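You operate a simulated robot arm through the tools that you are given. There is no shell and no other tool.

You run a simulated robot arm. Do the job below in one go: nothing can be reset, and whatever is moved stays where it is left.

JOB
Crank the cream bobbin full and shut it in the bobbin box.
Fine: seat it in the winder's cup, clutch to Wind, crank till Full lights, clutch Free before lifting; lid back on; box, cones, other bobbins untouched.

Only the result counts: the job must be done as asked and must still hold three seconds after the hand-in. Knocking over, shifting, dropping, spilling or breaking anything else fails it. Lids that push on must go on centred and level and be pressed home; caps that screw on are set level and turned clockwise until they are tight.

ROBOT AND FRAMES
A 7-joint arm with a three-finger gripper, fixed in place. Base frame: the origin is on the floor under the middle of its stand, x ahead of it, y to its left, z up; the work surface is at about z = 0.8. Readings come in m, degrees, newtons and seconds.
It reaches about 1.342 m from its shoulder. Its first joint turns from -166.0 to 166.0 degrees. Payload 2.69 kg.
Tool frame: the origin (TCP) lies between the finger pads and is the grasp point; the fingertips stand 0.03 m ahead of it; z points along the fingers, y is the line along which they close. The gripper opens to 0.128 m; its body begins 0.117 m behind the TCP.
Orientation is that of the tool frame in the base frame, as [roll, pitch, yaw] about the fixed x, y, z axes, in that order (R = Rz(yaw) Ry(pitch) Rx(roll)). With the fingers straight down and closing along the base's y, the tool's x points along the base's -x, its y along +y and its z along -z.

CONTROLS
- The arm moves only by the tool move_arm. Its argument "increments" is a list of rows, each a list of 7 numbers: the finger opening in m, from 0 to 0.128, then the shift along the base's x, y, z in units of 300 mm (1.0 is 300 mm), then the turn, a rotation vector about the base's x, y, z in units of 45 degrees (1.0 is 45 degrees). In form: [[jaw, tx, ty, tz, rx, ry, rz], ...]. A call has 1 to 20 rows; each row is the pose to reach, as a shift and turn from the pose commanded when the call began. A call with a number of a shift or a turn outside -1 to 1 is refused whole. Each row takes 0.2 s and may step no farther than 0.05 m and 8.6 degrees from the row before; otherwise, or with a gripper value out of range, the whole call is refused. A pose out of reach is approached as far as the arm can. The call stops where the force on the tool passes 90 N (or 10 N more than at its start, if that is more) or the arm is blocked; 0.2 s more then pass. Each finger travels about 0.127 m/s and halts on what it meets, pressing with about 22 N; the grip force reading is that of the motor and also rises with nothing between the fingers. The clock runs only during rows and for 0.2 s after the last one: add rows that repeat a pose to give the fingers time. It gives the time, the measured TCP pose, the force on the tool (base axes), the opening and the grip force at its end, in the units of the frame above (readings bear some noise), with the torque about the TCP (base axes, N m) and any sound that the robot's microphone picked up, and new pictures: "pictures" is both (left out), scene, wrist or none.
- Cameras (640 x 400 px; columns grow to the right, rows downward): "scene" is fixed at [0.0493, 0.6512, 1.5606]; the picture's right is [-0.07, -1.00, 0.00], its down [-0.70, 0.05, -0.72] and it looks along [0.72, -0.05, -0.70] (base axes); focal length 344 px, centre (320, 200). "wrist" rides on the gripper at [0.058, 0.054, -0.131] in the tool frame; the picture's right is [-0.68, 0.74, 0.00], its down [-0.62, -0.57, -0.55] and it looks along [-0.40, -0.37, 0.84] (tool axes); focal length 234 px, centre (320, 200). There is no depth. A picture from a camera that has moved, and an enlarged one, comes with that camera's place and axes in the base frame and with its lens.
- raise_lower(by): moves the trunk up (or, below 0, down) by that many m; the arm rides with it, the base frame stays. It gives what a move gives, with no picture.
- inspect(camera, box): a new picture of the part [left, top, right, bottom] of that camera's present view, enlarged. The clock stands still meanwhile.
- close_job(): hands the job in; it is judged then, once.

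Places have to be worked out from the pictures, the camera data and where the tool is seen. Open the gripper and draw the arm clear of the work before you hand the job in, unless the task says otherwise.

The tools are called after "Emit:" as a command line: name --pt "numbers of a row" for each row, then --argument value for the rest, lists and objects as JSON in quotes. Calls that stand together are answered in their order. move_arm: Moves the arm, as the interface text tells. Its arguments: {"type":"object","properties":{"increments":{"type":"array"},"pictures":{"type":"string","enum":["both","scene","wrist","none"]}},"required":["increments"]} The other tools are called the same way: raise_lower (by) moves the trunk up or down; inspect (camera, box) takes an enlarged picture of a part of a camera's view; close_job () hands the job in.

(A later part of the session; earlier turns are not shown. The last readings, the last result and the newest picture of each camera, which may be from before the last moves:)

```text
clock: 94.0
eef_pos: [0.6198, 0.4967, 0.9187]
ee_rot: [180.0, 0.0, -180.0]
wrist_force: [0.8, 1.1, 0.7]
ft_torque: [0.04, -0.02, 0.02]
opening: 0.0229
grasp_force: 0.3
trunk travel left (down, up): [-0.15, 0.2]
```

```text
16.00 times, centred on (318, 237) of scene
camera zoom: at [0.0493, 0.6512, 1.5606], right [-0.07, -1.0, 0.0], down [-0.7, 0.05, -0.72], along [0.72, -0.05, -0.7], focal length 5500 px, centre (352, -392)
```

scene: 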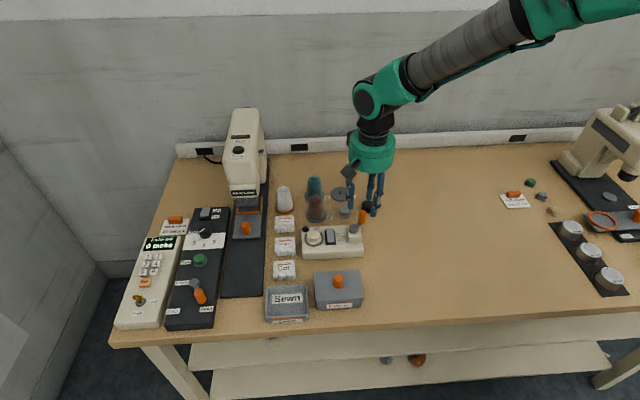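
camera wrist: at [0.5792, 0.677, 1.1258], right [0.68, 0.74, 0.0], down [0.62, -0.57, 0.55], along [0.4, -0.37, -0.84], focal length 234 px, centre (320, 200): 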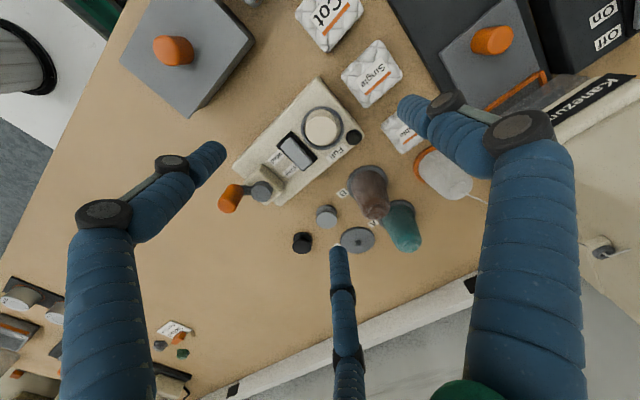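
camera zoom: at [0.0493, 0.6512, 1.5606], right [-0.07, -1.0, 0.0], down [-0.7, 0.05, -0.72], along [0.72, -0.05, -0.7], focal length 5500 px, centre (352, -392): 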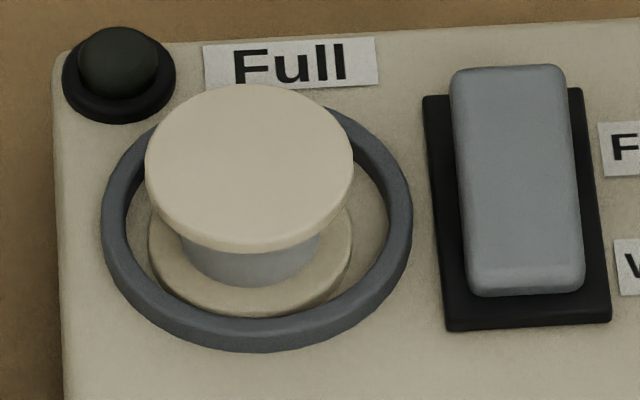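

Now it winds: grey thread has appeared on the bobbin's core after one turn. I continue clockwise, one turn at a time.

Emit:
move_arm --pt "0.0225 -0.0282 0.0628 0 0 0 0" --pt "0.0225 -0.0113 0.1304 0 0 0 0" --pt "0.0225 0.0421 0.1752 0 0 0 0" --pt "0.0225 0.1115 0.1801 0 0 0 0" --pt "0.0225 0.1706 0.1432 0 0 0 0" --pt "0.0225 0.1967 0.0786 0 0 0 0" --pt "0.0225 0.1798 0.011 0 0 0 0" --pt "0.0225 0.1265 -0.0338 0 0 0 0" --pt "0.0225 0.057 -0.0386 0 0 0 0" --pt "0.0225 0 0 0 0 0 0" --pictures "none"

Emit:
inspect --camera "scene" --box '[290, 190, 390, 260]'

Emit:
inspect --camera "scene" --box '[310, 228, 326, 246]'

```text
clock: 96.2
eef_pos: [0.6186, 0.4969, 0.9178]
ee_rot: [180.0, 0.0, 180.0]
wrist_force: [0.1, 1.1, -0.3]
ft_torque: [-0.02, -0.01, 0.01]
opening: 0.0234
grasp_force: 0.0
trunk travel left (down, up): [-0.15, 0.2]
```

```text
5.71 times, centred on (340, 225) of scene
camera zoom: at [0.0493, 0.6512, 1.5606], right [-0.07, -1.0, 0.0], down [-0.7, 0.05, -0.72], along [0.72, -0.05, -0.7], focal length 1964 px, centre (206, 57)
```

zoom: 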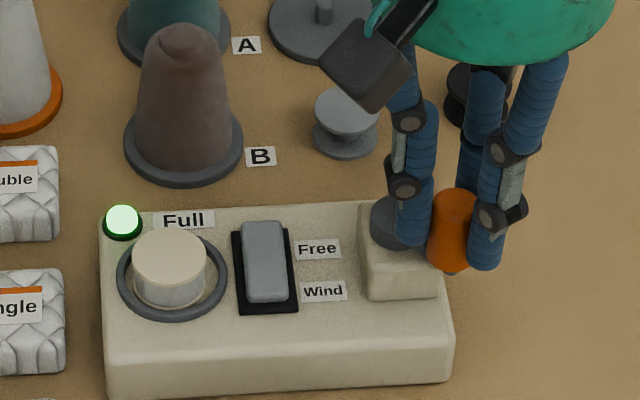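

```text
16.00 times, centred on (318, 237) of scene
camera zoom: at [0.0493, 0.6512, 1.5606], right [-0.07, -1.0, 0.0], down [-0.7, 0.05, -0.72], along [0.72, -0.05, -0.7], focal length 5500 px, centre (352, -392)
```

zoom: 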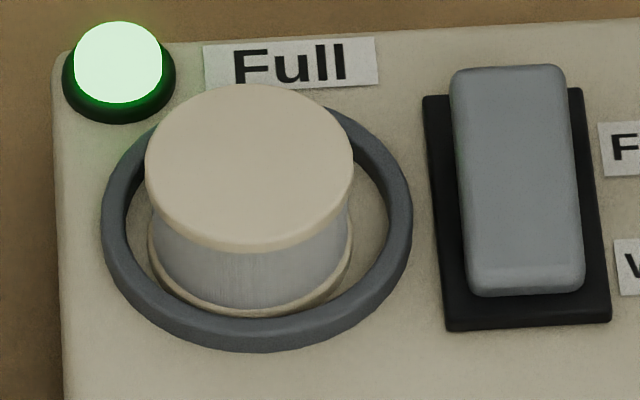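

The Full lamp is lit and the bobbin is packed with thread. I stop cranking, open, lift straight off the handle, form a fist and go over the rocker's Free (far) end, hovering.

Emit:
move_arm --pt "0.03 0 0 0 0 0 0" --pt "0.032 0 0 0 0 0 0" --pt "0.032 0 0 0.1 0 0 0" --pt "0.032 0 0 0.2 0 0 0" --pt "0.02 0.06 0.1 0.2 0 0 0" --pt "0.01 0.12 0.2 0.2 0 0 0" --pt "0.0 0.168 0.2813 0.2 0 0 0" --pt "0.0 0.168 0.2813 0.1 0 0 0" --pt "0.0 0.168 0.2813 0.0 0 0 0" --pt "0.0 0.168 0.2813 0.0 0 0 0" --pictures "none"

Emit:
inspect --camera "scene" --box '[290, 190, 380, 260]'

Emit:
inspect --camera "wrist" --box '[260, 80, 400, 200]'

```text
clock: 98.4
eef_pos: [0.6708, 0.5812, 0.9194]
ee_rot: [-179.9, -0.1, 180.0]
wrist_force: [1.0, 0.1, -0.2]
ft_torque: [0.01, 0.01, 0.03]
opening: 0.0024
grasp_force: 22.4
trunk travel left (down, up): [-0.15, 0.2]
```

```text
5.71 times, centred on (335, 225) of scene
camera zoom: at [0.0493, 0.6512, 1.5606], right [-0.07, -1.0, 0.0], down [-0.7, 0.05, -0.72], along [0.72, -0.05, -0.7], focal length 1964 px, centre (234, 57)
```

zoom: 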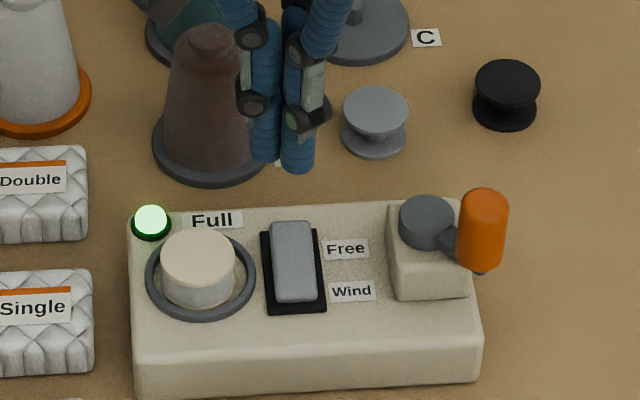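

```text
3.33 times, centred on (330, 140) of wrist
camera zoom: at [0.6106, 0.6333, 1.0512], right [0.68, 0.74, 0.0], down [0.62, -0.57, 0.55], along [0.4, -0.37, -0.84], focal length 781 px, centre (287, 400)
```

zoom: 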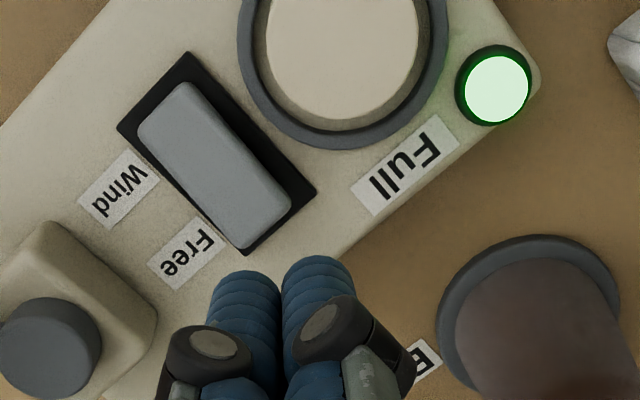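

The fist hovers just beyond the raised Free end, with the near finger over it. I shift 1.5 mm back and press down in steps until a firm stop.

Emit:
move_arm --pt "0.0 -0.005 -0.003 -0.05 0 0 0" --pt "0.0 -0.005 -0.003 -0.1 0 0 0" --pt "0.0 -0.005 -0.003 -0.125 0 0 0" --pt "0.0 -0.005 -0.003 -0.14 0 0 0" --pt "0.0 -0.005 -0.003 -0.148 0 0 0" --pt "0.0 -0.005 -0.003 -0.148 0 0 0" --pictures "none"

Emit:
inspect --camera "scene" --box '[320, 222, 350, 248]'

```text
clock: 99.8
eef_pos: [0.6698, 0.5804, 0.8737]
ee_rot: [-179.9, 0.0, -180.0]
wrist_force: [0.0, 0.2, 0.9]
ft_torque: [-0.01, 0.02, 0.03]
opening: 0.002
grasp_force: 31.5
trunk travel left (down, up): [-0.15, 0.2]
```

```text
15.38 times, centred on (335, 235) of scene
camera zoom: at [0.0493, 0.6512, 1.5606], right [-0.07, -1.0, 0.0], down [-0.7, 0.05, -0.72], along [0.72, -0.05, -0.7], focal length 5289 px, centre (89, -338)
```

zoom: 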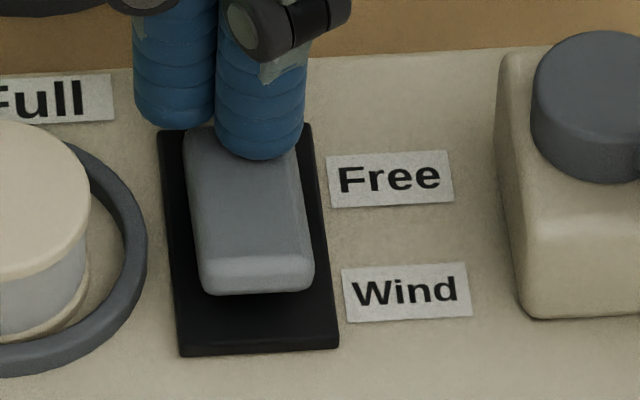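

The rocker now shows the Free tilt (near end up). I press 1 mm more for a firm stop, then lift to confirm it stays.

Emit:
move_arm --pt "0.0 0 0 -0.005 0 0 0" --pt "0.0 0 0 -0.005 0 0 0" --pt "0.0 0 0 0.08 0 0 0" --pt "0.0 0 0 0.2 0 0 0" --pt "0.0 0 0 0.32 0 0 0" --pt "0.0 0 0 0.4 0 0 0" --pt "0.0 0 0 0.4 0 0 0" --pictures "none"

Emit:
inspect --camera "scene" --box '[320, 222, 350, 248]'

Emit:
inspect --camera "scene" --box '[290, 190, 380, 260]'

```text
clock: 101.4
eef_pos: [0.6691, 0.5814, 0.9964]
ee_rot: [-180.0, 0.1, -179.8]
wrist_force: [-0.9, -0.4, 0.4]
ft_torque: [0.04, -0.02, 0.0]
opening: 0.0022
grasp_force: 31.9
trunk travel left (down, up): [-0.15, 0.2]
```

```text
15.38 times, centred on (335, 235) of scene
camera zoom: at [0.0493, 0.6512, 1.5606], right [-0.07, -1.0, 0.0], down [-0.7, 0.05, -0.72], along [0.72, -0.05, -0.7], focal length 5289 px, centre (89, -338)
```

zoom: 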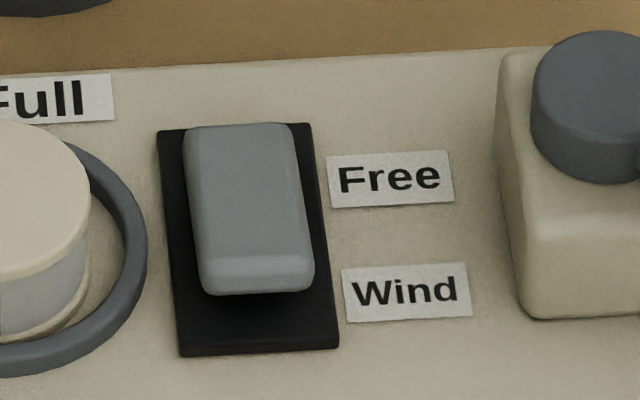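

```text
5.71 times, centred on (335, 225) of scene
camera zoom: at [0.0493, 0.6512, 1.5606], right [-0.07, -1.0, 0.0], down [-0.7, 0.05, -0.72], along [0.72, -0.05, -0.7], focal length 1964 px, centre (234, 57)
```

zoom: 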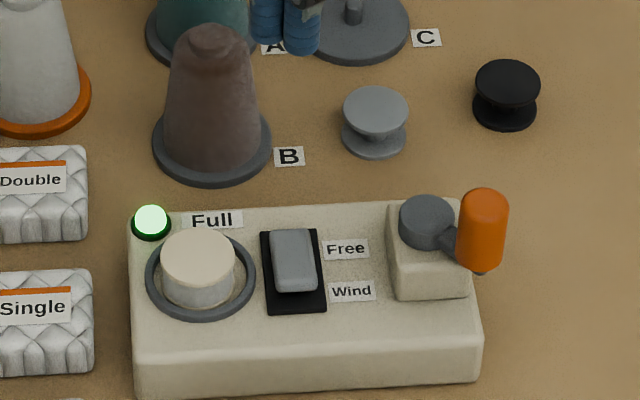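

Clutch is confirmed back on Free, lamp lit, bobbin full. Next the box: I move above its lid knob with open fingers to measure it.

Emit:
move_arm --pt "0.02 -0.13 0 0.02 0 0 0" --pt "0.04 -0.26 -0.003 0.02 0 0 0" --pt "0.06 -0.39 -0.006 0.02 0 0 0" --pt "0.08 -0.5 -0.01 0.02 0 0 0" --pt "0.09 -0.593 -0.01 0.02 0 0 0" --pt "0.09 -0.593 -0.01 0.02 0 0 0" --pt "0.09 -0.593 -0.01 0.02 0 0 0"

Emit:
inspect --camera "wrist" --box '[240, 60, 400, 190]'

Emit:
inspect --camera "scene" --box '[300, 250, 380, 320]'

```text
clock: 103.0
eef_pos: [0.4903, 0.5767, 1.0017]
ee_rot: [180.0, -0.1, 179.9]
wrist_force: [0.4, 0.2, 0.5]
ft_torque: [-0.02, 0.03, -0.01]
opening: 0.09
grasp_force: 0.1
trunk travel left (down, up): [-0.15, 0.2]
camera wrist: at [0.4304, 0.6288, 1.1329], right [0.68, 0.74, 0.0], down [0.62, -0.57, 0.55], along [0.4, -0.37, -0.84], focal length 234 px, centre (320, 200)
```

scene: 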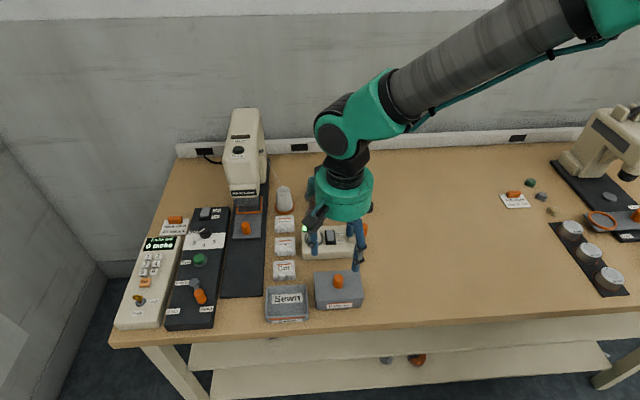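
wrist: 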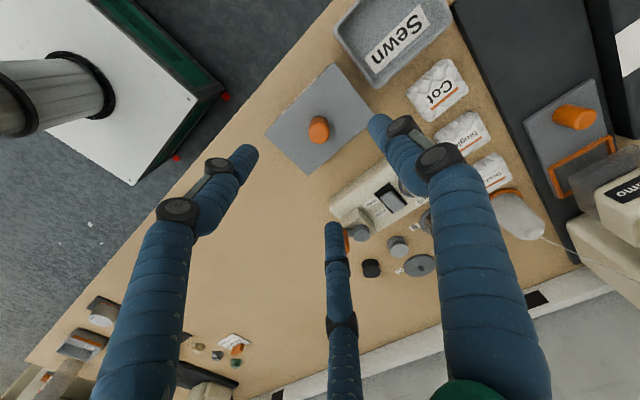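

```text
3.08 times, centred on (320, 125) of wrist
camera zoom: at [0.4304, 0.6288, 1.1329], right [0.68, 0.74, 0.0], down [0.62, -0.57, 0.55], along [0.4, -0.37, -0.84], focal length 720 px, centre (320, 431)
```

zoom: 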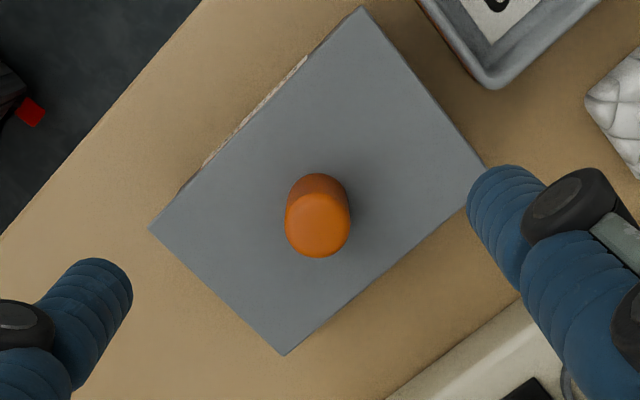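

```text
5.71 times, centred on (340, 285) of scene
camera zoom: at [0.0493, 0.6512, 1.5606], right [-0.07, -1.0, 0.0], down [-0.7, 0.05, -0.72], along [0.72, -0.05, -0.7], focal length 1964 px, centre (206, -286)
```

zoom: 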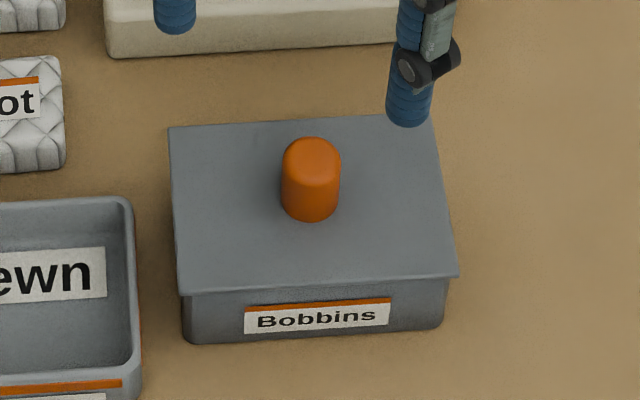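

The knob is nearly under the hand (~23 mm thick, top ≈ 0.886, lid top ≈ 0.859). I descend to just above the knob and re-measure close up.

Emit:
move_arm --pt "0.08 0 0.004 -0.08 0 0 0" --pt "0.07 0 0.004 -0.16 0 0 0" --pt "0.06 0 0.004 -0.235 0 0 0" --pt "0.06 0 0.004 -0.235 0 0 0" --pt "0.06 0 0.004 -0.235 0 0 0" --pictures "none"

Emit:
inspect --camera "wrist" --box '[240, 80, 400, 200]'

Emit:
inspect --camera "scene" --box '[300, 245, 380, 315]'

```text
clock: 104.2
eef_pos: [0.4918, 0.5789, 0.931]
ee_rot: [179.9, 0.0, -180.0]
wrist_force: [-0.4, 0.5, 0.3]
ft_torque: [-0.03, 0.0, -0.01]
opening: 0.0599
grasp_force: 0.0
trunk travel left (down, up): [-0.15, 0.2]
```

```text
3.33 times, centred on (320, 140) of wrist
camera zoom: at [0.4323, 0.6313, 1.0621], right [0.68, 0.74, 0.0], down [0.62, -0.57, 0.55], along [0.4, -0.37, -0.84], focal length 781 px, centre (320, 400)
```

zoom: 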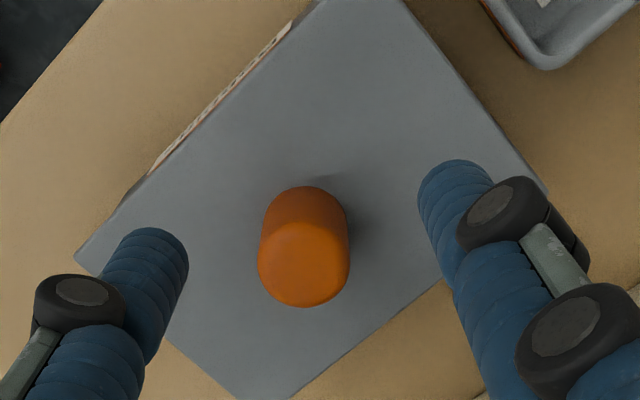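

```text
5.71 times, centred on (340, 280) of scene
camera zoom: at [0.0493, 0.6512, 1.5606], right [-0.07, -1.0, 0.0], down [-0.7, 0.05, -0.72], along [0.72, -0.05, -0.7], focal length 1964 px, centre (206, -257)
```

zoom: 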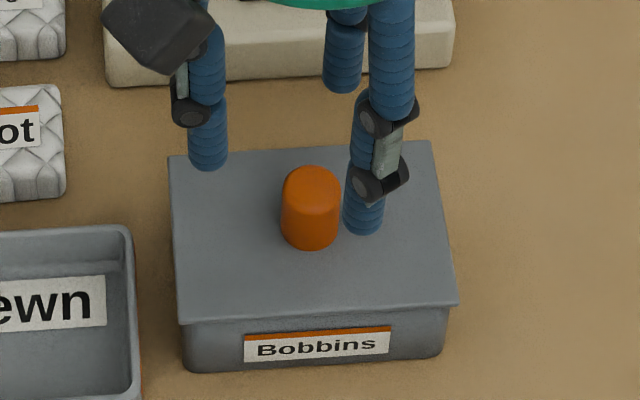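

I'll avoid pushing the box sideways: I lower around the knob with the fingers still wide, close partway, and judge the gaps by eye before gripping.

Emit:
move_arm --pt "0.06 -0.006 -0.003 -0.05 0 0 0" --pt "0.06 -0.006 -0.003 -0.1 0 0 0" --pt "0.05 -0.006 -0.003 -0.1 0 0 0" --pt "0.042 -0.006 -0.003 -0.1 0 0 0" --pt "0.036 -0.006 -0.003 -0.1 0 0 0" --pt "0.036 -0.006 -0.003 -0.1 0 0 0" --pictures "none"

Emit:
inspect --camera "wrist" --box '[270, 110, 370, 200]'

Emit:
inspect --camera "scene" --box '[315, 250, 365, 295]'

```text
clock: 105.6
eef_pos: [0.4889, 0.5768, 0.8992]
ee_rot: [180.0, 0.0, -180.0]
wrist_force: [-0.2, 0.7, -0.3]
ft_torque: [0.0, -0.01, 0.0]
opening: 0.0358
grasp_force: 0.1
trunk travel left (down, up): [-0.15, 0.2]
```

```text
4.44 times, centred on (320, 155) of wrist
camera zoom: at [0.429, 0.6295, 1.0315], right [0.68, 0.74, 0.0], down [0.62, -0.57, 0.55], along [0.4, -0.37, -0.84], focal length 1041 px, centre (320, 400)
```

zoom: 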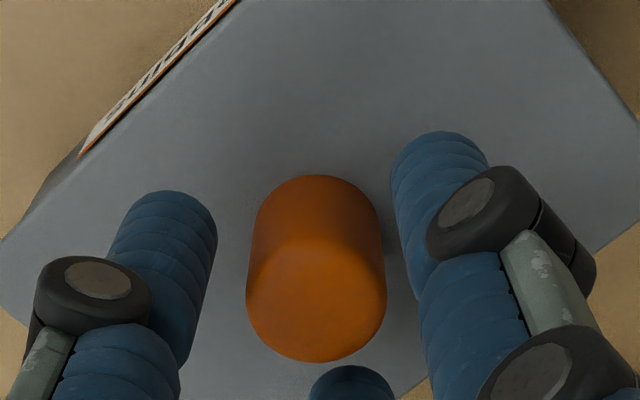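

```text
8.89 times, centred on (340, 272) of scene
camera zoom: at [0.0493, 0.6512, 1.5606], right [-0.07, -1.0, 0.0], down [-0.7, 0.05, -0.72], along [0.72, -0.05, -0.7], focal length 3056 px, centre (142, -444)
```

zoom: 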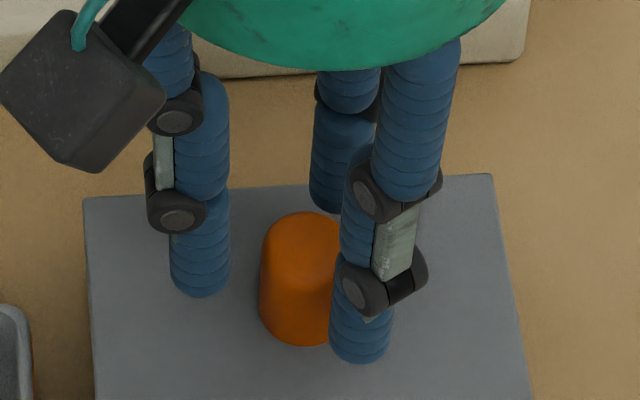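

The two views disagree by 2–3 mm on where the knob is, so I close only to 0.031 (still clear of the ~23 mm knob) and inspect the gaps at high zoom.

Emit:
move_arm --pt "0.031 0 0 0 0 0 0" --pt "0.031 0 0 0 0 0 0" --pictures "none"

Emit:
inspect --camera "wrist" --box '[290, 135, 350, 205]'

Emit:
inspect --camera "scene" --box '[325, 255, 355, 295]'

```text
clock: 106.2
eef_pos: [0.4896, 0.5769, 0.9001]
ee_rot: [-180.0, 0.0, -180.0]
wrist_force: [0.4, -0.1, 0.2]
ft_torque: [-0.01, -0.02, 0.02]
opening: 0.0306
grasp_force: 0.0
trunk travel left (down, up): [-0.15, 0.2]
```

```text
5.71 times, centred on (320, 170) of wrist
camera zoom: at [0.429, 0.6295, 1.0315], right [0.68, 0.74, 0.0], down [0.62, -0.57, 0.55], along [0.4, -0.37, -0.84], focal length 1338 px, centre (320, 371)
```

zoom: 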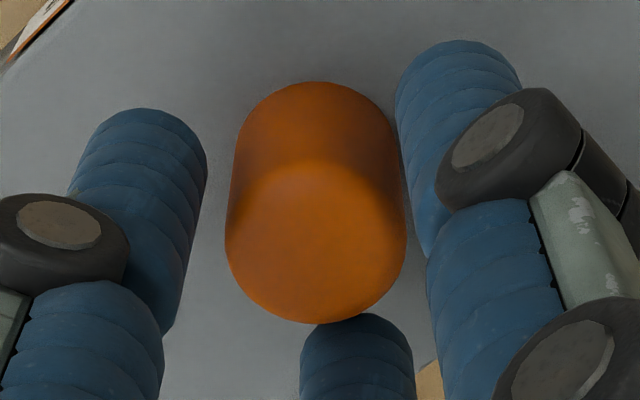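

```text
10.00 times, centred on (340, 275) of scene
camera zoom: at [0.0493, 0.6512, 1.5606], right [-0.07, -1.0, 0.0], down [-0.7, 0.05, -0.72], along [0.72, -0.05, -0.7], focal length 3438 px, centre (120, -550)
```

zoom: 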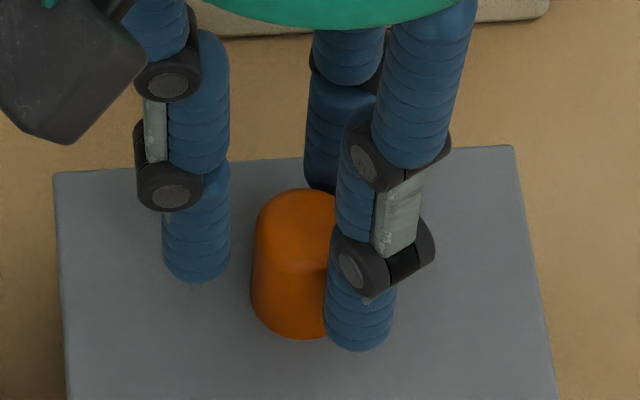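

The gaps look even in both views (within ~1 mm). I close gently onto the knob.

Emit:
move_arm --pt "0.028 0 0 0 0 0 0" --pt "0.025 0 0 0 0 0 0" --pt "0.022 0 0 0 0 0 0" --pt "0.018 0 0 0 0 0 0" --pt "0.018 0 0 0 0 0 0" --pictures "none"

Emit:
inspect --camera "scene" --box '[300, 250, 380, 320]'

```text
clock: 107.4
eef_pos: [0.4881, 0.5771, 0.9001]
ee_rot: [179.9, 0.0, 179.9]
wrist_force: [0.3, -0.1, 0.1]
ft_torque: [0.02, 0.03, -0.02]
opening: 0.0231
grasp_force: 22.1
trunk travel left (down, up): [-0.15, 0.2]
heard: snap
```

```text
5.71 times, centred on (340, 285) of scene
camera zoom: at [0.0493, 0.6512, 1.5606], right [-0.07, -1.0, 0.0], down [-0.7, 0.05, -0.72], along [0.72, -0.05, -0.7], focal length 1964 px, centre (206, -286)
```

zoom: 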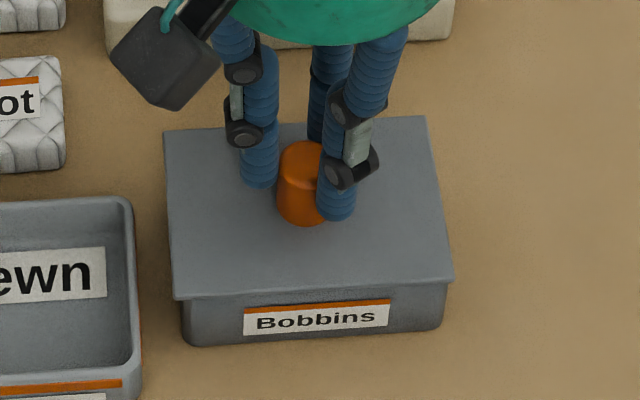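

"Snap" was the lid unlatching as the fingers centred it; the box itself hasn't moved. I lift the lid straight up and look.

Emit:
move_arm --pt "0.018 0 0 0.02 0 0 0" --pt "0.018 0 0 0.06 0 0 0" --pt "0.018 0 0 0.12 0 0 0" --pt "0.018 0 0 0.2 0 0 0" --pt "0.018 0 0 0.3 0 0 0" --pt "0.018 0 0 0.3 0 0 0"

Emit:
inspect --camera "scene" --box '[280, 200, 400, 320]'

```text
clock: 108.8
eef_pos: [0.4901, 0.5769, 0.9905]
ee_rot: [-180.0, 0.1, 179.9]
wrist_force: [-0.6, -0.8, -0.4]
ft_torque: [0.0, -0.05, -0.03]
opening: 0.0229
grasp_force: 21.6
trunk travel left (down, up): [-0.15, 0.2]
camera wrist: at [0.4296, 0.6293, 1.1226], right [0.68, 0.74, 0.0], down [0.62, -0.57, 0.55], along [0.4, -0.37, -0.84], focal length 234 px, centre (320, 200)
```

scene: 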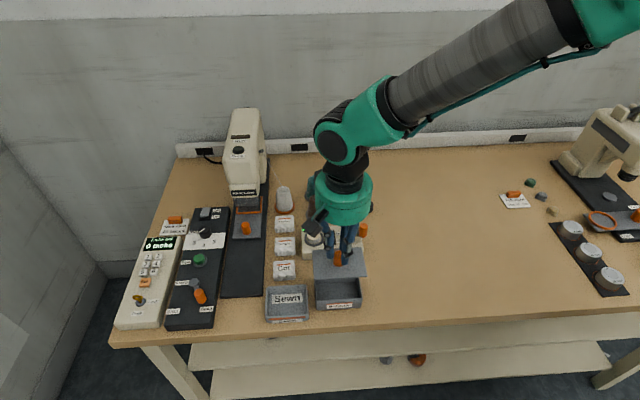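
wrist: 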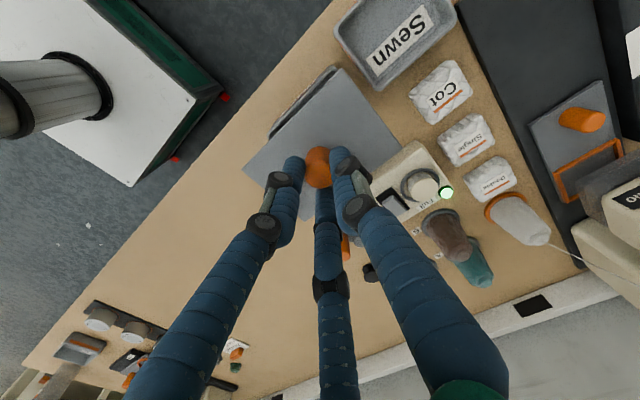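

```text
3.33 times, centred on (340, 260) of scene
camera zoom: at [0.0493, 0.6512, 1.5606], right [-0.07, -1.0, 0.0], down [-0.7, 0.05, -0.72], along [0.72, -0.05, -0.7], focal length 1146 px, centre (253, 0)
```

zoom: 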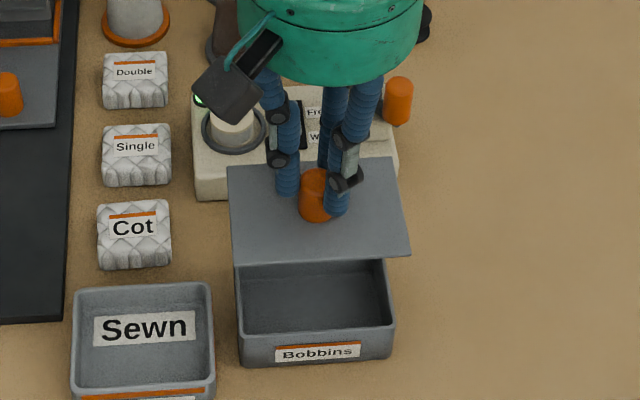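

The lid is off and the box stands open in place. I carry the lid to the empty table on the right (y ≈ 0.385) and start lowering it.

Emit:
move_arm --pt "0.018 0 -0.13 0 0 0 0" --pt "0.018 0 -0.26 0 0 0 0" --pt "0.018 0 -0.39 0 0 0 0" --pt "0.018 0 -0.52 0 0 0 0" --pt "0.018 0 -0.64 0 0 0 0" --pt "0.018 0 -0.64 -0.12 0 0 0" --pt "0.018 0 -0.64 -0.24 0 0 0" --pt "0.018 0 -0.64 -0.36 0 0 0" --pt "0.018 0 -0.64 -0.4 0 0 0" --pt "0.018 0 -0.64 -0.4 0 0 0" --pictures "none"

Emit:
inspect --camera "scene" --box '[320, 200, 480, 320]'

```text
clock: 111.0
eef_pos: [0.4886, 0.3838, 0.8694]
ee_rot: [-180.0, 0.0, 179.9]
wrist_force: [-0.1, -1.0, -1.1]
ft_torque: [0.04, 0.04, 0.0]
opening: 0.0226
grasp_force: 22.0
trunk travel left (down, up): [-0.15, 0.2]
```

```text
3.33 times, centred on (400, 260) of scene
camera zoom: at [0.0493, 0.6512, 1.5606], right [-0.07, -1.0, 0.0], down [-0.7, 0.05, -0.72], along [0.72, -0.05, -0.7], focal length 1146 px, centre (53, 0)
```

zoom: 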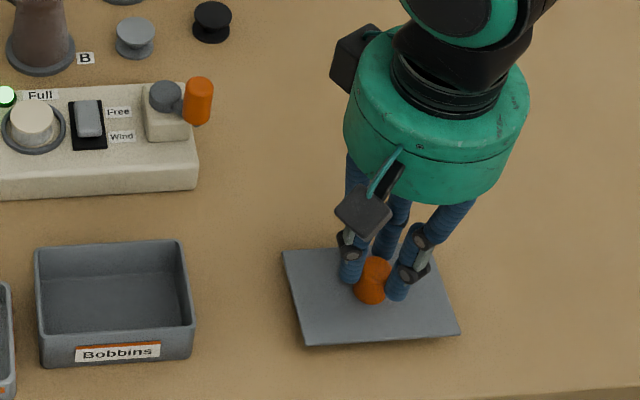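

The lid hangs level over clear table. I lower in small steps to feel the table.

Emit:
move_arm --pt "0.018 0 0 -0.012 0 0 0" --pt "0.018 0 0 -0.024 0 0 0" --pt "0.018 0 0 -0.024 0 0 0" --pictures "none"

Emit:
move_arm --pt "0.018 0 0 -0.008 0 0 0" --pt "0.018 0 0 -0.008 0 0 0" --pictures "none"

```text
clock: 111.8
eef_pos: [0.4876, 0.3845, 0.8606]
ee_rot: [-179.9, 0.0, 179.9]
wrist_force: [0.2, 0.7, -1.2]
ft_torque: [0.0, 0.02, -0.04]
opening: 0.0228
grasp_force: 22.1
trunk travel left (down, up): [-0.15, 0.2]
```

```text
clock: 112.4
eef_pos: [0.4892, 0.3832, 0.8607]
ee_rot: [179.9, 0.1, 179.8]
wrist_force: [-4.4, -1.8, 20.0]
ft_torque: [-0.14, 0.26, -0.04]
opening: 0.0227
grasp_force: 21.9
trunk travel left (down, up): [-0.15, 0.2]
```

Table contact (20 N). I ease back 1.5 mm, open the fingers and rise clear of the lid.

Emit:
move_arm --pt "0.018 0 0 0.005 0 0 0" --pt "0.026 0 0 0.005 0 0 0" --pt "0.035 0 0 0.005 0 0 0" --pt "0.045 0 0 0.005 0 0 0" --pt "0.05 0 0 0.1 0 0 0" --pt "0.05 0 0 0.25 0 0 0" --pt "0.06 0 0 0.4 0 0 0" --pt "0.06 0 0 0.4 0 0 0"

Emit:
inspect --camera "scene" --box '[320, 200, 480, 320]'

Emit:
inspect --camera "wrist" --box '[240, 60, 400, 190]'

```text
clock: 114.2
eef_pos: [0.4892, 0.3835, 0.9814]
ee_rot: [180.0, 0.1, 179.8]
wrist_force: [-0.4, -0.7, -0.5]
ft_torque: [0.06, -0.03, -0.01]
opening: 0.0599
grasp_force: 0.0
trunk travel left (down, up): [-0.15, 0.2]
camera wrist: at [0.4298, 0.4366, 1.1128], right [0.68, 0.74, 0.0], down [0.62, -0.57, 0.55], along [0.4, -0.37, -0.84], focal length 234 px, centre (320, 200)
```

scene: 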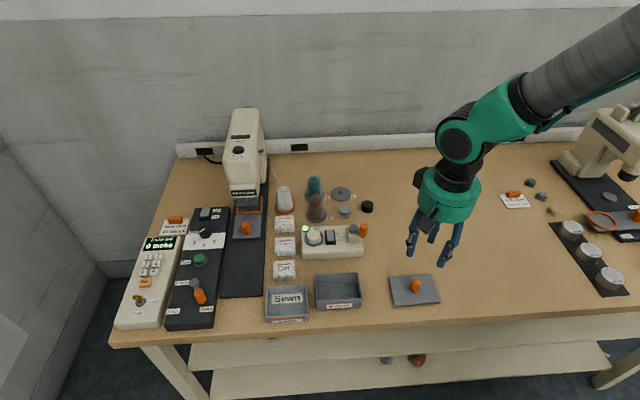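
wrist: 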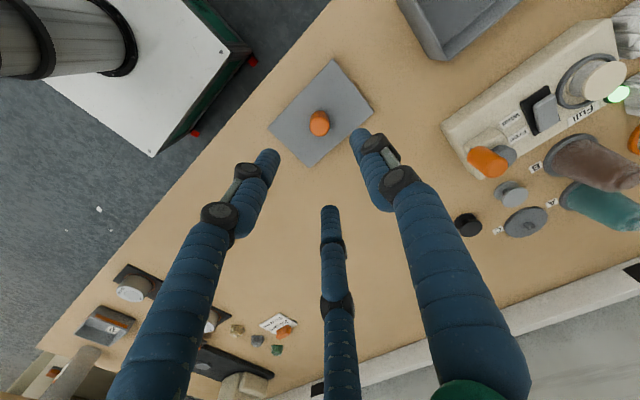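

```text
3.33 times, centred on (400, 260) of scene
camera zoom: at [0.0493, 0.6512, 1.5606], right [-0.07, -1.0, 0.0], down [-0.7, 0.05, -0.72], along [0.72, -0.05, -0.7], focal length 1146 px, centre (53, 0)
```

zoom: 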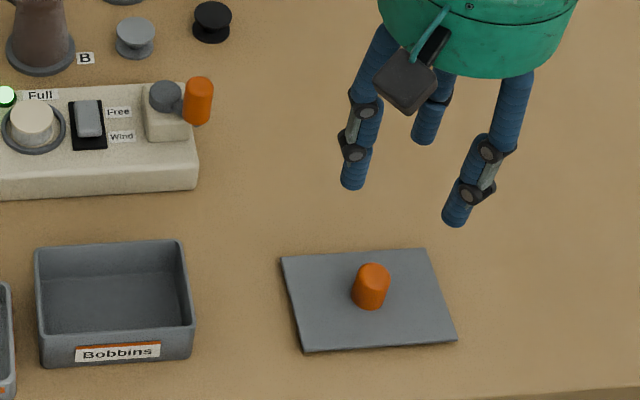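

```text
3.08 times, centred on (320, 125) of wrist
camera zoom: at [0.4298, 0.4366, 1.1128], right [0.68, 0.74, 0.0], down [0.62, -0.57, 0.55], along [0.4, -0.37, -0.84], focal length 720 px, centre (320, 431)
```

zoom: 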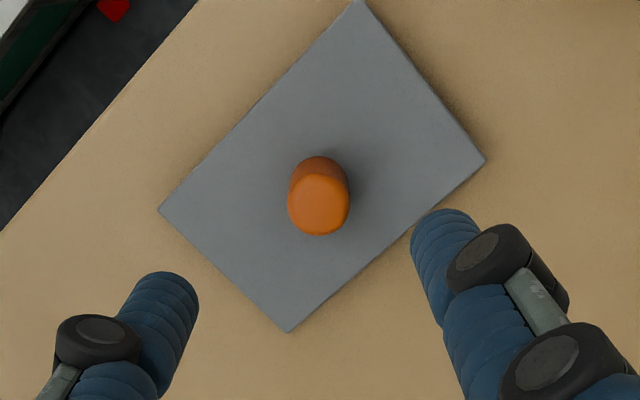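

The lid lies flat and clear. Now I go over the full bobbin in the winder's cup and check alignment from above.

Emit:
move_arm --pt "0.07 0.07 0.11 0.07 0 0 0" --pt "0.08 0.145 0.225 0.07 0 0 0" --pt "0.09 0.22 0.34 0.07 0 0 0" --pt "0.09 0.295 0.455 0.07 0 0 0" --pt "0.09 0.37 0.57 0.07 0 0 0" --pt "0.09 0.445 0.685 0.07 0 0 0" --pt "0.09 0.516 0.796 0.07 0 0 0" --pt "0.07 0.516 0.796 -0.05 0 0 0" --pt "0.06 0.516 0.796 -0.16 0 0 0" --pt "0.06 0.516 0.796 -0.16 0 0 0" --pt "0.06 0.516 0.796 -0.16 0 0 0" --pictures "none"

Emit:
inspect --camera "wrist" --box '[260, 80, 380, 180]'

Emit:
inspect --camera "scene" --box '[290, 195, 370, 255]'

```text
clock: 116.6
eef_pos: [0.6428, 0.6248, 0.9328]
ee_rot: [179.9, 0.0, 179.9]
wrist_force: [-0.2, -0.7, 1.0]
ft_torque: [0.01, 0.01, 0.01]
opening: 0.0601
grasp_force: 0.0
trunk travel left (down, up): [-0.15, 0.2]
```

```text
4.00 times, centred on (320, 130) of wrist
camera zoom: at [0.5838, 0.6767, 1.064], right [0.68, 0.74, 0.0], down [0.62, -0.57, 0.55], along [0.4, -0.37, -0.84], focal length 937 px, centre (320, 480)
```

zoom: 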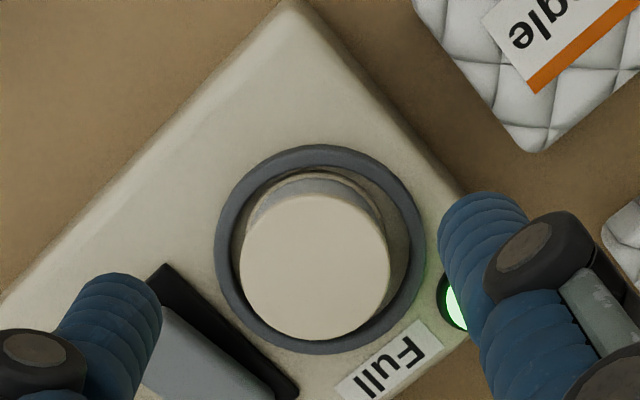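

```text
6.67 times, centred on (330, 225) of scene
camera zoom: at [0.0493, 0.6512, 1.5606], right [-0.07, -1.0, 0.0], down [-0.7, 0.05, -0.72], along [0.72, -0.05, -0.7], focal length 2292 px, centre (253, 33)
```

zoom: 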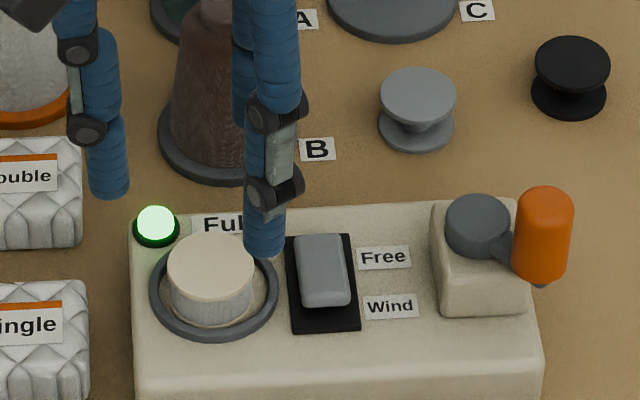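

The wrist view suggests the bobbin stands ~5 mm closer to me than the hand axis. I shift toward it, lower with the fingers wide, close partway and compare gaps.

Emit:
move_arm --pt "0.06 -0.0153 0.0067 0 0 0 0" --pt "0.06 -0.0153 0.0067 -0.08 0 0 0" --pt "0.06 -0.0153 0.0067 -0.157 0 0 0" --pt "0.052 -0.0153 0.0067 -0.157 0 0 0" --pt "0.046 -0.0153 0.0067 -0.157 0 0 0" --pt "0.046 -0.0153 0.0067 -0.157 0 0 0" --pictures "none"

Emit:
inspect --camera "wrist" --box '[270, 100, 370, 200]'

Emit:
inspect --camera "scene" --box '[295, 210, 345, 255]'

```text
clock: 118.0
eef_pos: [0.6388, 0.6266, 0.8843]
ee_rot: [-180.0, 0.0, 180.0]
wrist_force: [0.1, 0.4, -0.9]
ft_torque: [-0.02, -0.02, -0.04]
opening: 0.0459
grasp_force: 0.1
trunk travel left (down, up): [-0.15, 0.2]
```

```text
4.00 times, centred on (320, 150) of wrist
camera zoom: at [0.5794, 0.6783, 1.0168], right [0.68, 0.74, 0.0], down [0.62, -0.57, 0.55], along [0.4, -0.37, -0.84], focal length 937 px, centre (320, 400)
```

zoom: 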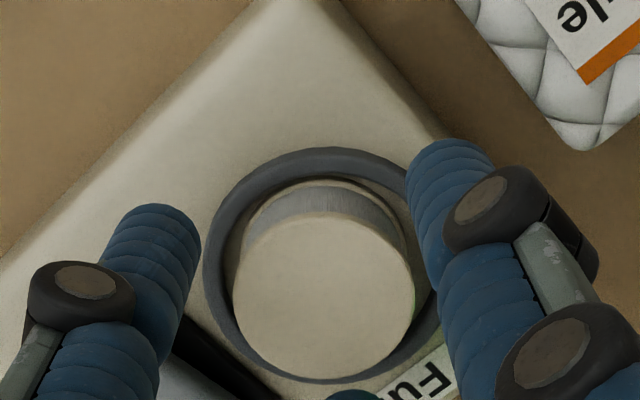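

```text
8.89 times, centred on (320, 232) of scene
camera zoom: at [0.0493, 0.6512, 1.5606], right [-0.07, -1.0, 0.0], down [-0.7, 0.05, -0.72], along [0.72, -0.05, -0.7], focal length 3056 px, centre (320, -89)
```

zoom: 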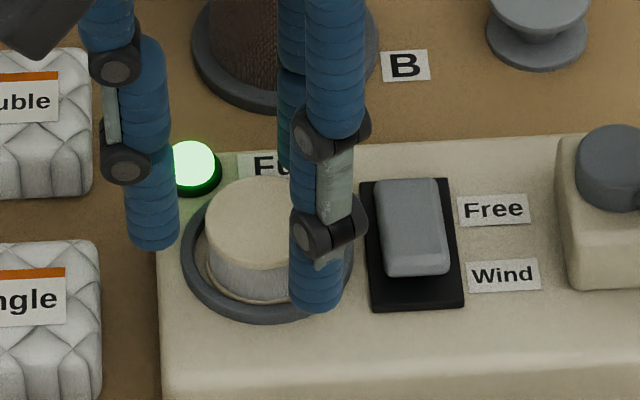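

Comparing gaps in the scene view (and a systematic offset I now see in the wrist view), the bobbin is ~3.5 mm farther and ~2 mm right of the hand axis. I correct by that and close a bit more to compare.

Emit:
move_arm --pt "0.046 0.0117 -0.0067 0 0 0 0" --pt "0.042 0.0117 -0.0067 0 0 0 0" --pt "0.042 0.0117 -0.0067 0 0 0 0" --pictures "none"

Emit:
inspect --camera "wrist" --box '[270, 100, 370, 200]'

Emit:
inspect --camera "scene" --box '[295, 210, 345, 255]'

```text
clock: 118.8
eef_pos: [0.642, 0.624, 0.8856]
ee_rot: [-180.0, 0.0, 179.8]
wrist_force: [0.1, 0.5, 0.1]
ft_torque: [0.0, 0.0, -0.01]
opening: 0.042
grasp_force: 0.2
trunk travel left (down, up): [-0.15, 0.2]
```

```text
4.00 times, centred on (320, 150) of wrist
camera zoom: at [0.5828, 0.6766, 1.0167], right [0.68, 0.74, 0.0], down [0.62, -0.57, 0.55], along [0.4, -0.37, -0.84], focal length 937 px, centre (320, 400)
```

zoom: 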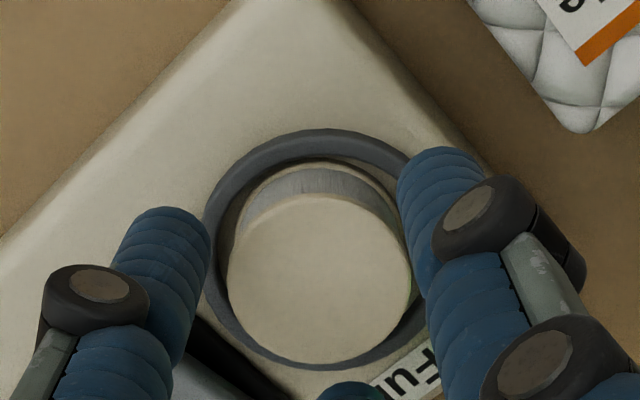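

```text
8.89 times, centred on (320, 232) of scene
camera zoom: at [0.0493, 0.6512, 1.5606], right [-0.07, -1.0, 0.0], down [-0.7, 0.05, -0.72], along [0.72, -0.05, -0.7], focal length 3056 px, centre (320, -89)
```

zoom: 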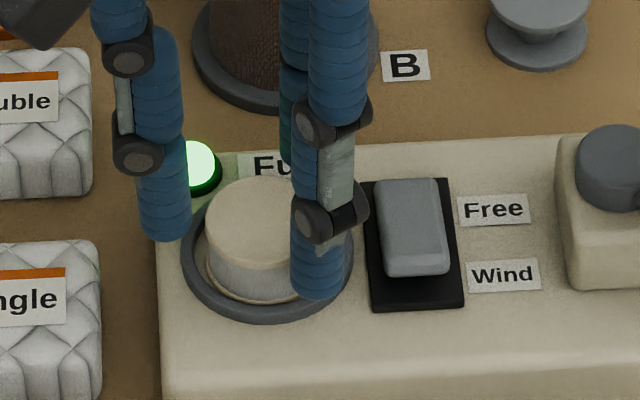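

Gaps now look even. I close on the bobbin.

Emit:
move_arm --pt "0.038 0 0 0 0 0 0" --pt "0.034 0 0 0 0 0 0" --pt "0.025 0 0 0 0 0 0" --pt "0.025 0 0 0 0 0 0" --pt "0.025 0 0 0 0 0 0" --pictures "none"

Emit:
inspect --camera "scene" --box '[295, 210, 345, 255]'

```text
clock: 120.0
eef_pos: [0.642, 0.6247, 0.8868]
ee_rot: [179.9, 0.0, 180.0]
wrist_force: [-0.1, 0.0, -0.4]
ft_torque: [-0.02, -0.02, 0.0]
opening: 0.0332
grasp_force: 22.5
trunk travel left (down, up): [-0.15, 0.2]
```

```text
8.89 times, centred on (320, 232) of scene
camera zoom: at [0.0493, 0.6512, 1.5606], right [-0.07, -1.0, 0.0], down [-0.7, 0.05, -0.72], along [0.72, -0.05, -0.7], focal length 3056 px, centre (320, -89)
```

zoom: 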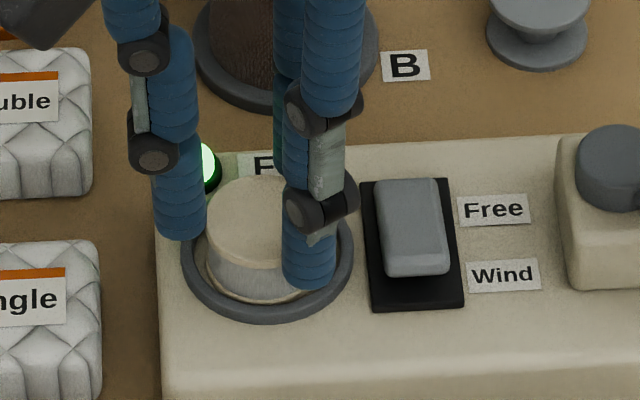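

Gripped evenly (0.0332, no side force). Because the box is narrow, I want the knuckles above its rim when the bobbin is down inside, so I regrip 4 mm higher on the bobbin before lifting.

Emit:
move_arm --pt "0.036 0 0 0 0 0 0" --pt "0.042 0 0 0 0 0 0" --pt "0.042 0 0 0.0125 0 0 0" --pt "0.042 0 0 0.0125 0 0 0" --pt "0.034 0 0 0.0125 0 0 0" --pt "0.025 0 0 0.0125 0 0 0" --pt "0.025 0 0 0.0125 0 0 0" --pt "0.025 0 0 0.0125 0 0 0" --pictures "none"

Emit:
inspect --camera "scene" --box '[295, 210, 345, 255]'

Emit:
inspect --camera "wrist" --box '[270, 100, 370, 200]'

```text
clock: 121.8
eef_pos: [0.6416, 0.6244, 0.8891]
ee_rot: [180.0, 0.0, -179.9]
wrist_force: [0.9, -1.0, 0.9]
ft_torque: [-0.03, 0.0, 0.02]
opening: 0.0246
grasp_force: 0.0
trunk travel left (down, up): [-0.15, 0.2]
```

```text
8.89 times, centred on (320, 232) of scene
camera zoom: at [0.0493, 0.6512, 1.5606], right [-0.07, -1.0, 0.0], down [-0.7, 0.05, -0.72], along [0.72, -0.05, -0.7], focal length 3056 px, centre (320, -89)
```

zoom: 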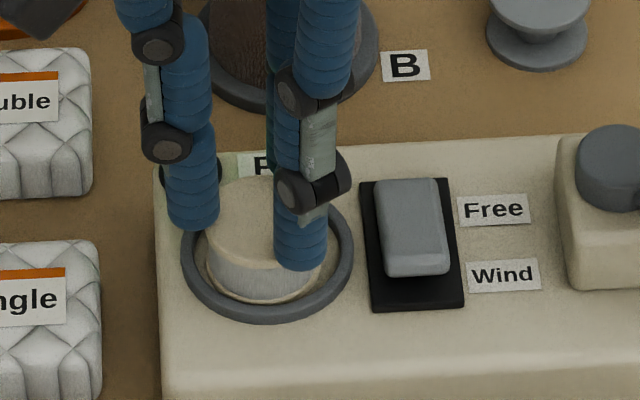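

```text
4.00 times, centred on (320, 150) of wrist
camera zoom: at [0.5826, 0.6767, 1.0208], right [0.68, 0.74, 0.0], down [0.62, -0.57, 0.55], along [0.4, -0.37, -0.84], focal length 937 px, centre (320, 400)
```

zoom: 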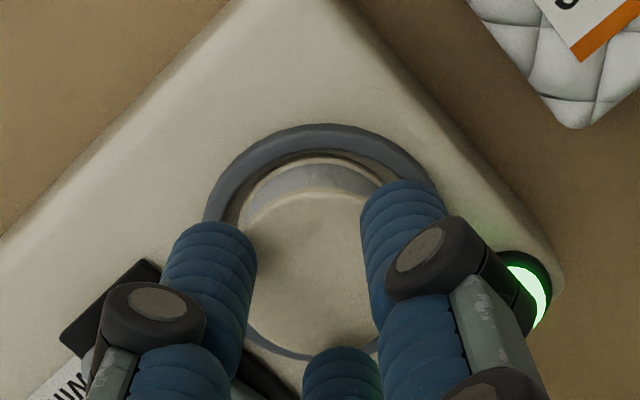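

The fingers closed above the bobbin's top: it sits lower than thought — it had dropped into the cup's recess when I slid it (that's why winding then worked). I reopen, go down 8 mm (tips just over the ring) and grip the flange again.

Emit:
move_arm --pt "0.035 0 0 0 0 0 0" --pt "0.046 0 0 0 0 0 0" --pt "0.046 0 0 0 0 0 0" --pt "0.046 0 0 -0.013 0 0 0" --pt "0.046 0 0 -0.027 0 0 0" --pt "0.046 0 0 -0.027 0 0 0" --pictures "none"

Emit:
inspect --camera "scene" --box '[295, 210, 345, 255]'

```text
clock: 123.2
eef_pos: [0.6428, 0.6234, 0.8804]
ee_rot: [-180.0, 0.1, 179.9]
wrist_force: [0.8, -0.2, -1.1]
ft_torque: [0.01, 0.0, -0.02]
opening: 0.0462
grasp_force: 0.1
trunk travel left (down, up): [-0.15, 0.2]
```

```text
8.89 times, centred on (320, 232) of scene
camera zoom: at [0.0493, 0.6512, 1.5606], right [-0.07, -1.0, 0.0], down [-0.7, 0.05, -0.72], along [0.72, -0.05, -0.7], focal length 3056 px, centre (320, -89)
```

zoom: 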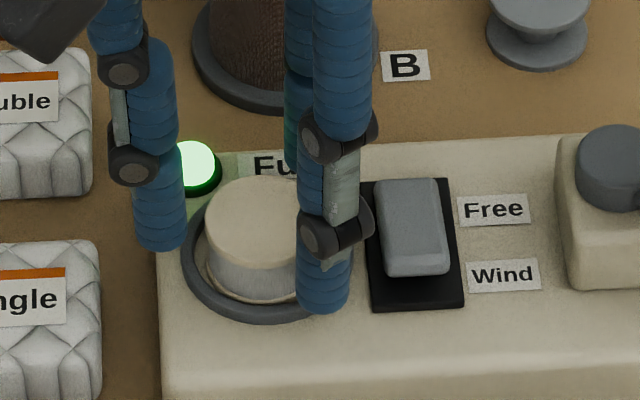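

No contact force and the bobbin is unmoved. I close on it.

Emit:
move_arm --pt "0.04 0 0 0 0 0 0" --pt "0.034 0 0 0 0 0 0" --pt "0.025 0 0 0 0 0 0" --pt "0.025 0 0 0 0 0 0" --pt "0.025 0 0 0 0 0 0" --pictures "none"

Emit:
inspect --camera "scene" --box '[295, 210, 345, 255]'

```text
clock: 124.4
eef_pos: [0.643, 0.6231, 0.8806]
ee_rot: [179.9, 0.0, -180.0]
wrist_force: [0.3, -0.1, -0.7]
ft_torque: [-0.01, 0.02, -0.01]
opening: 0.0329
grasp_force: 21.9
trunk travel left (down, up): [-0.15, 0.2]
```

```text
8.89 times, centred on (320, 232) of scene
camera zoom: at [0.0493, 0.6512, 1.5606], right [-0.07, -1.0, 0.0], down [-0.7, 0.05, -0.72], along [0.72, -0.05, -0.7], focal length 3056 px, centre (320, -89)
```

zoom: 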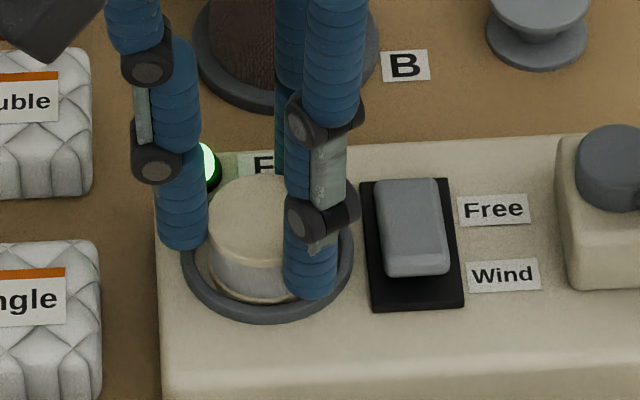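

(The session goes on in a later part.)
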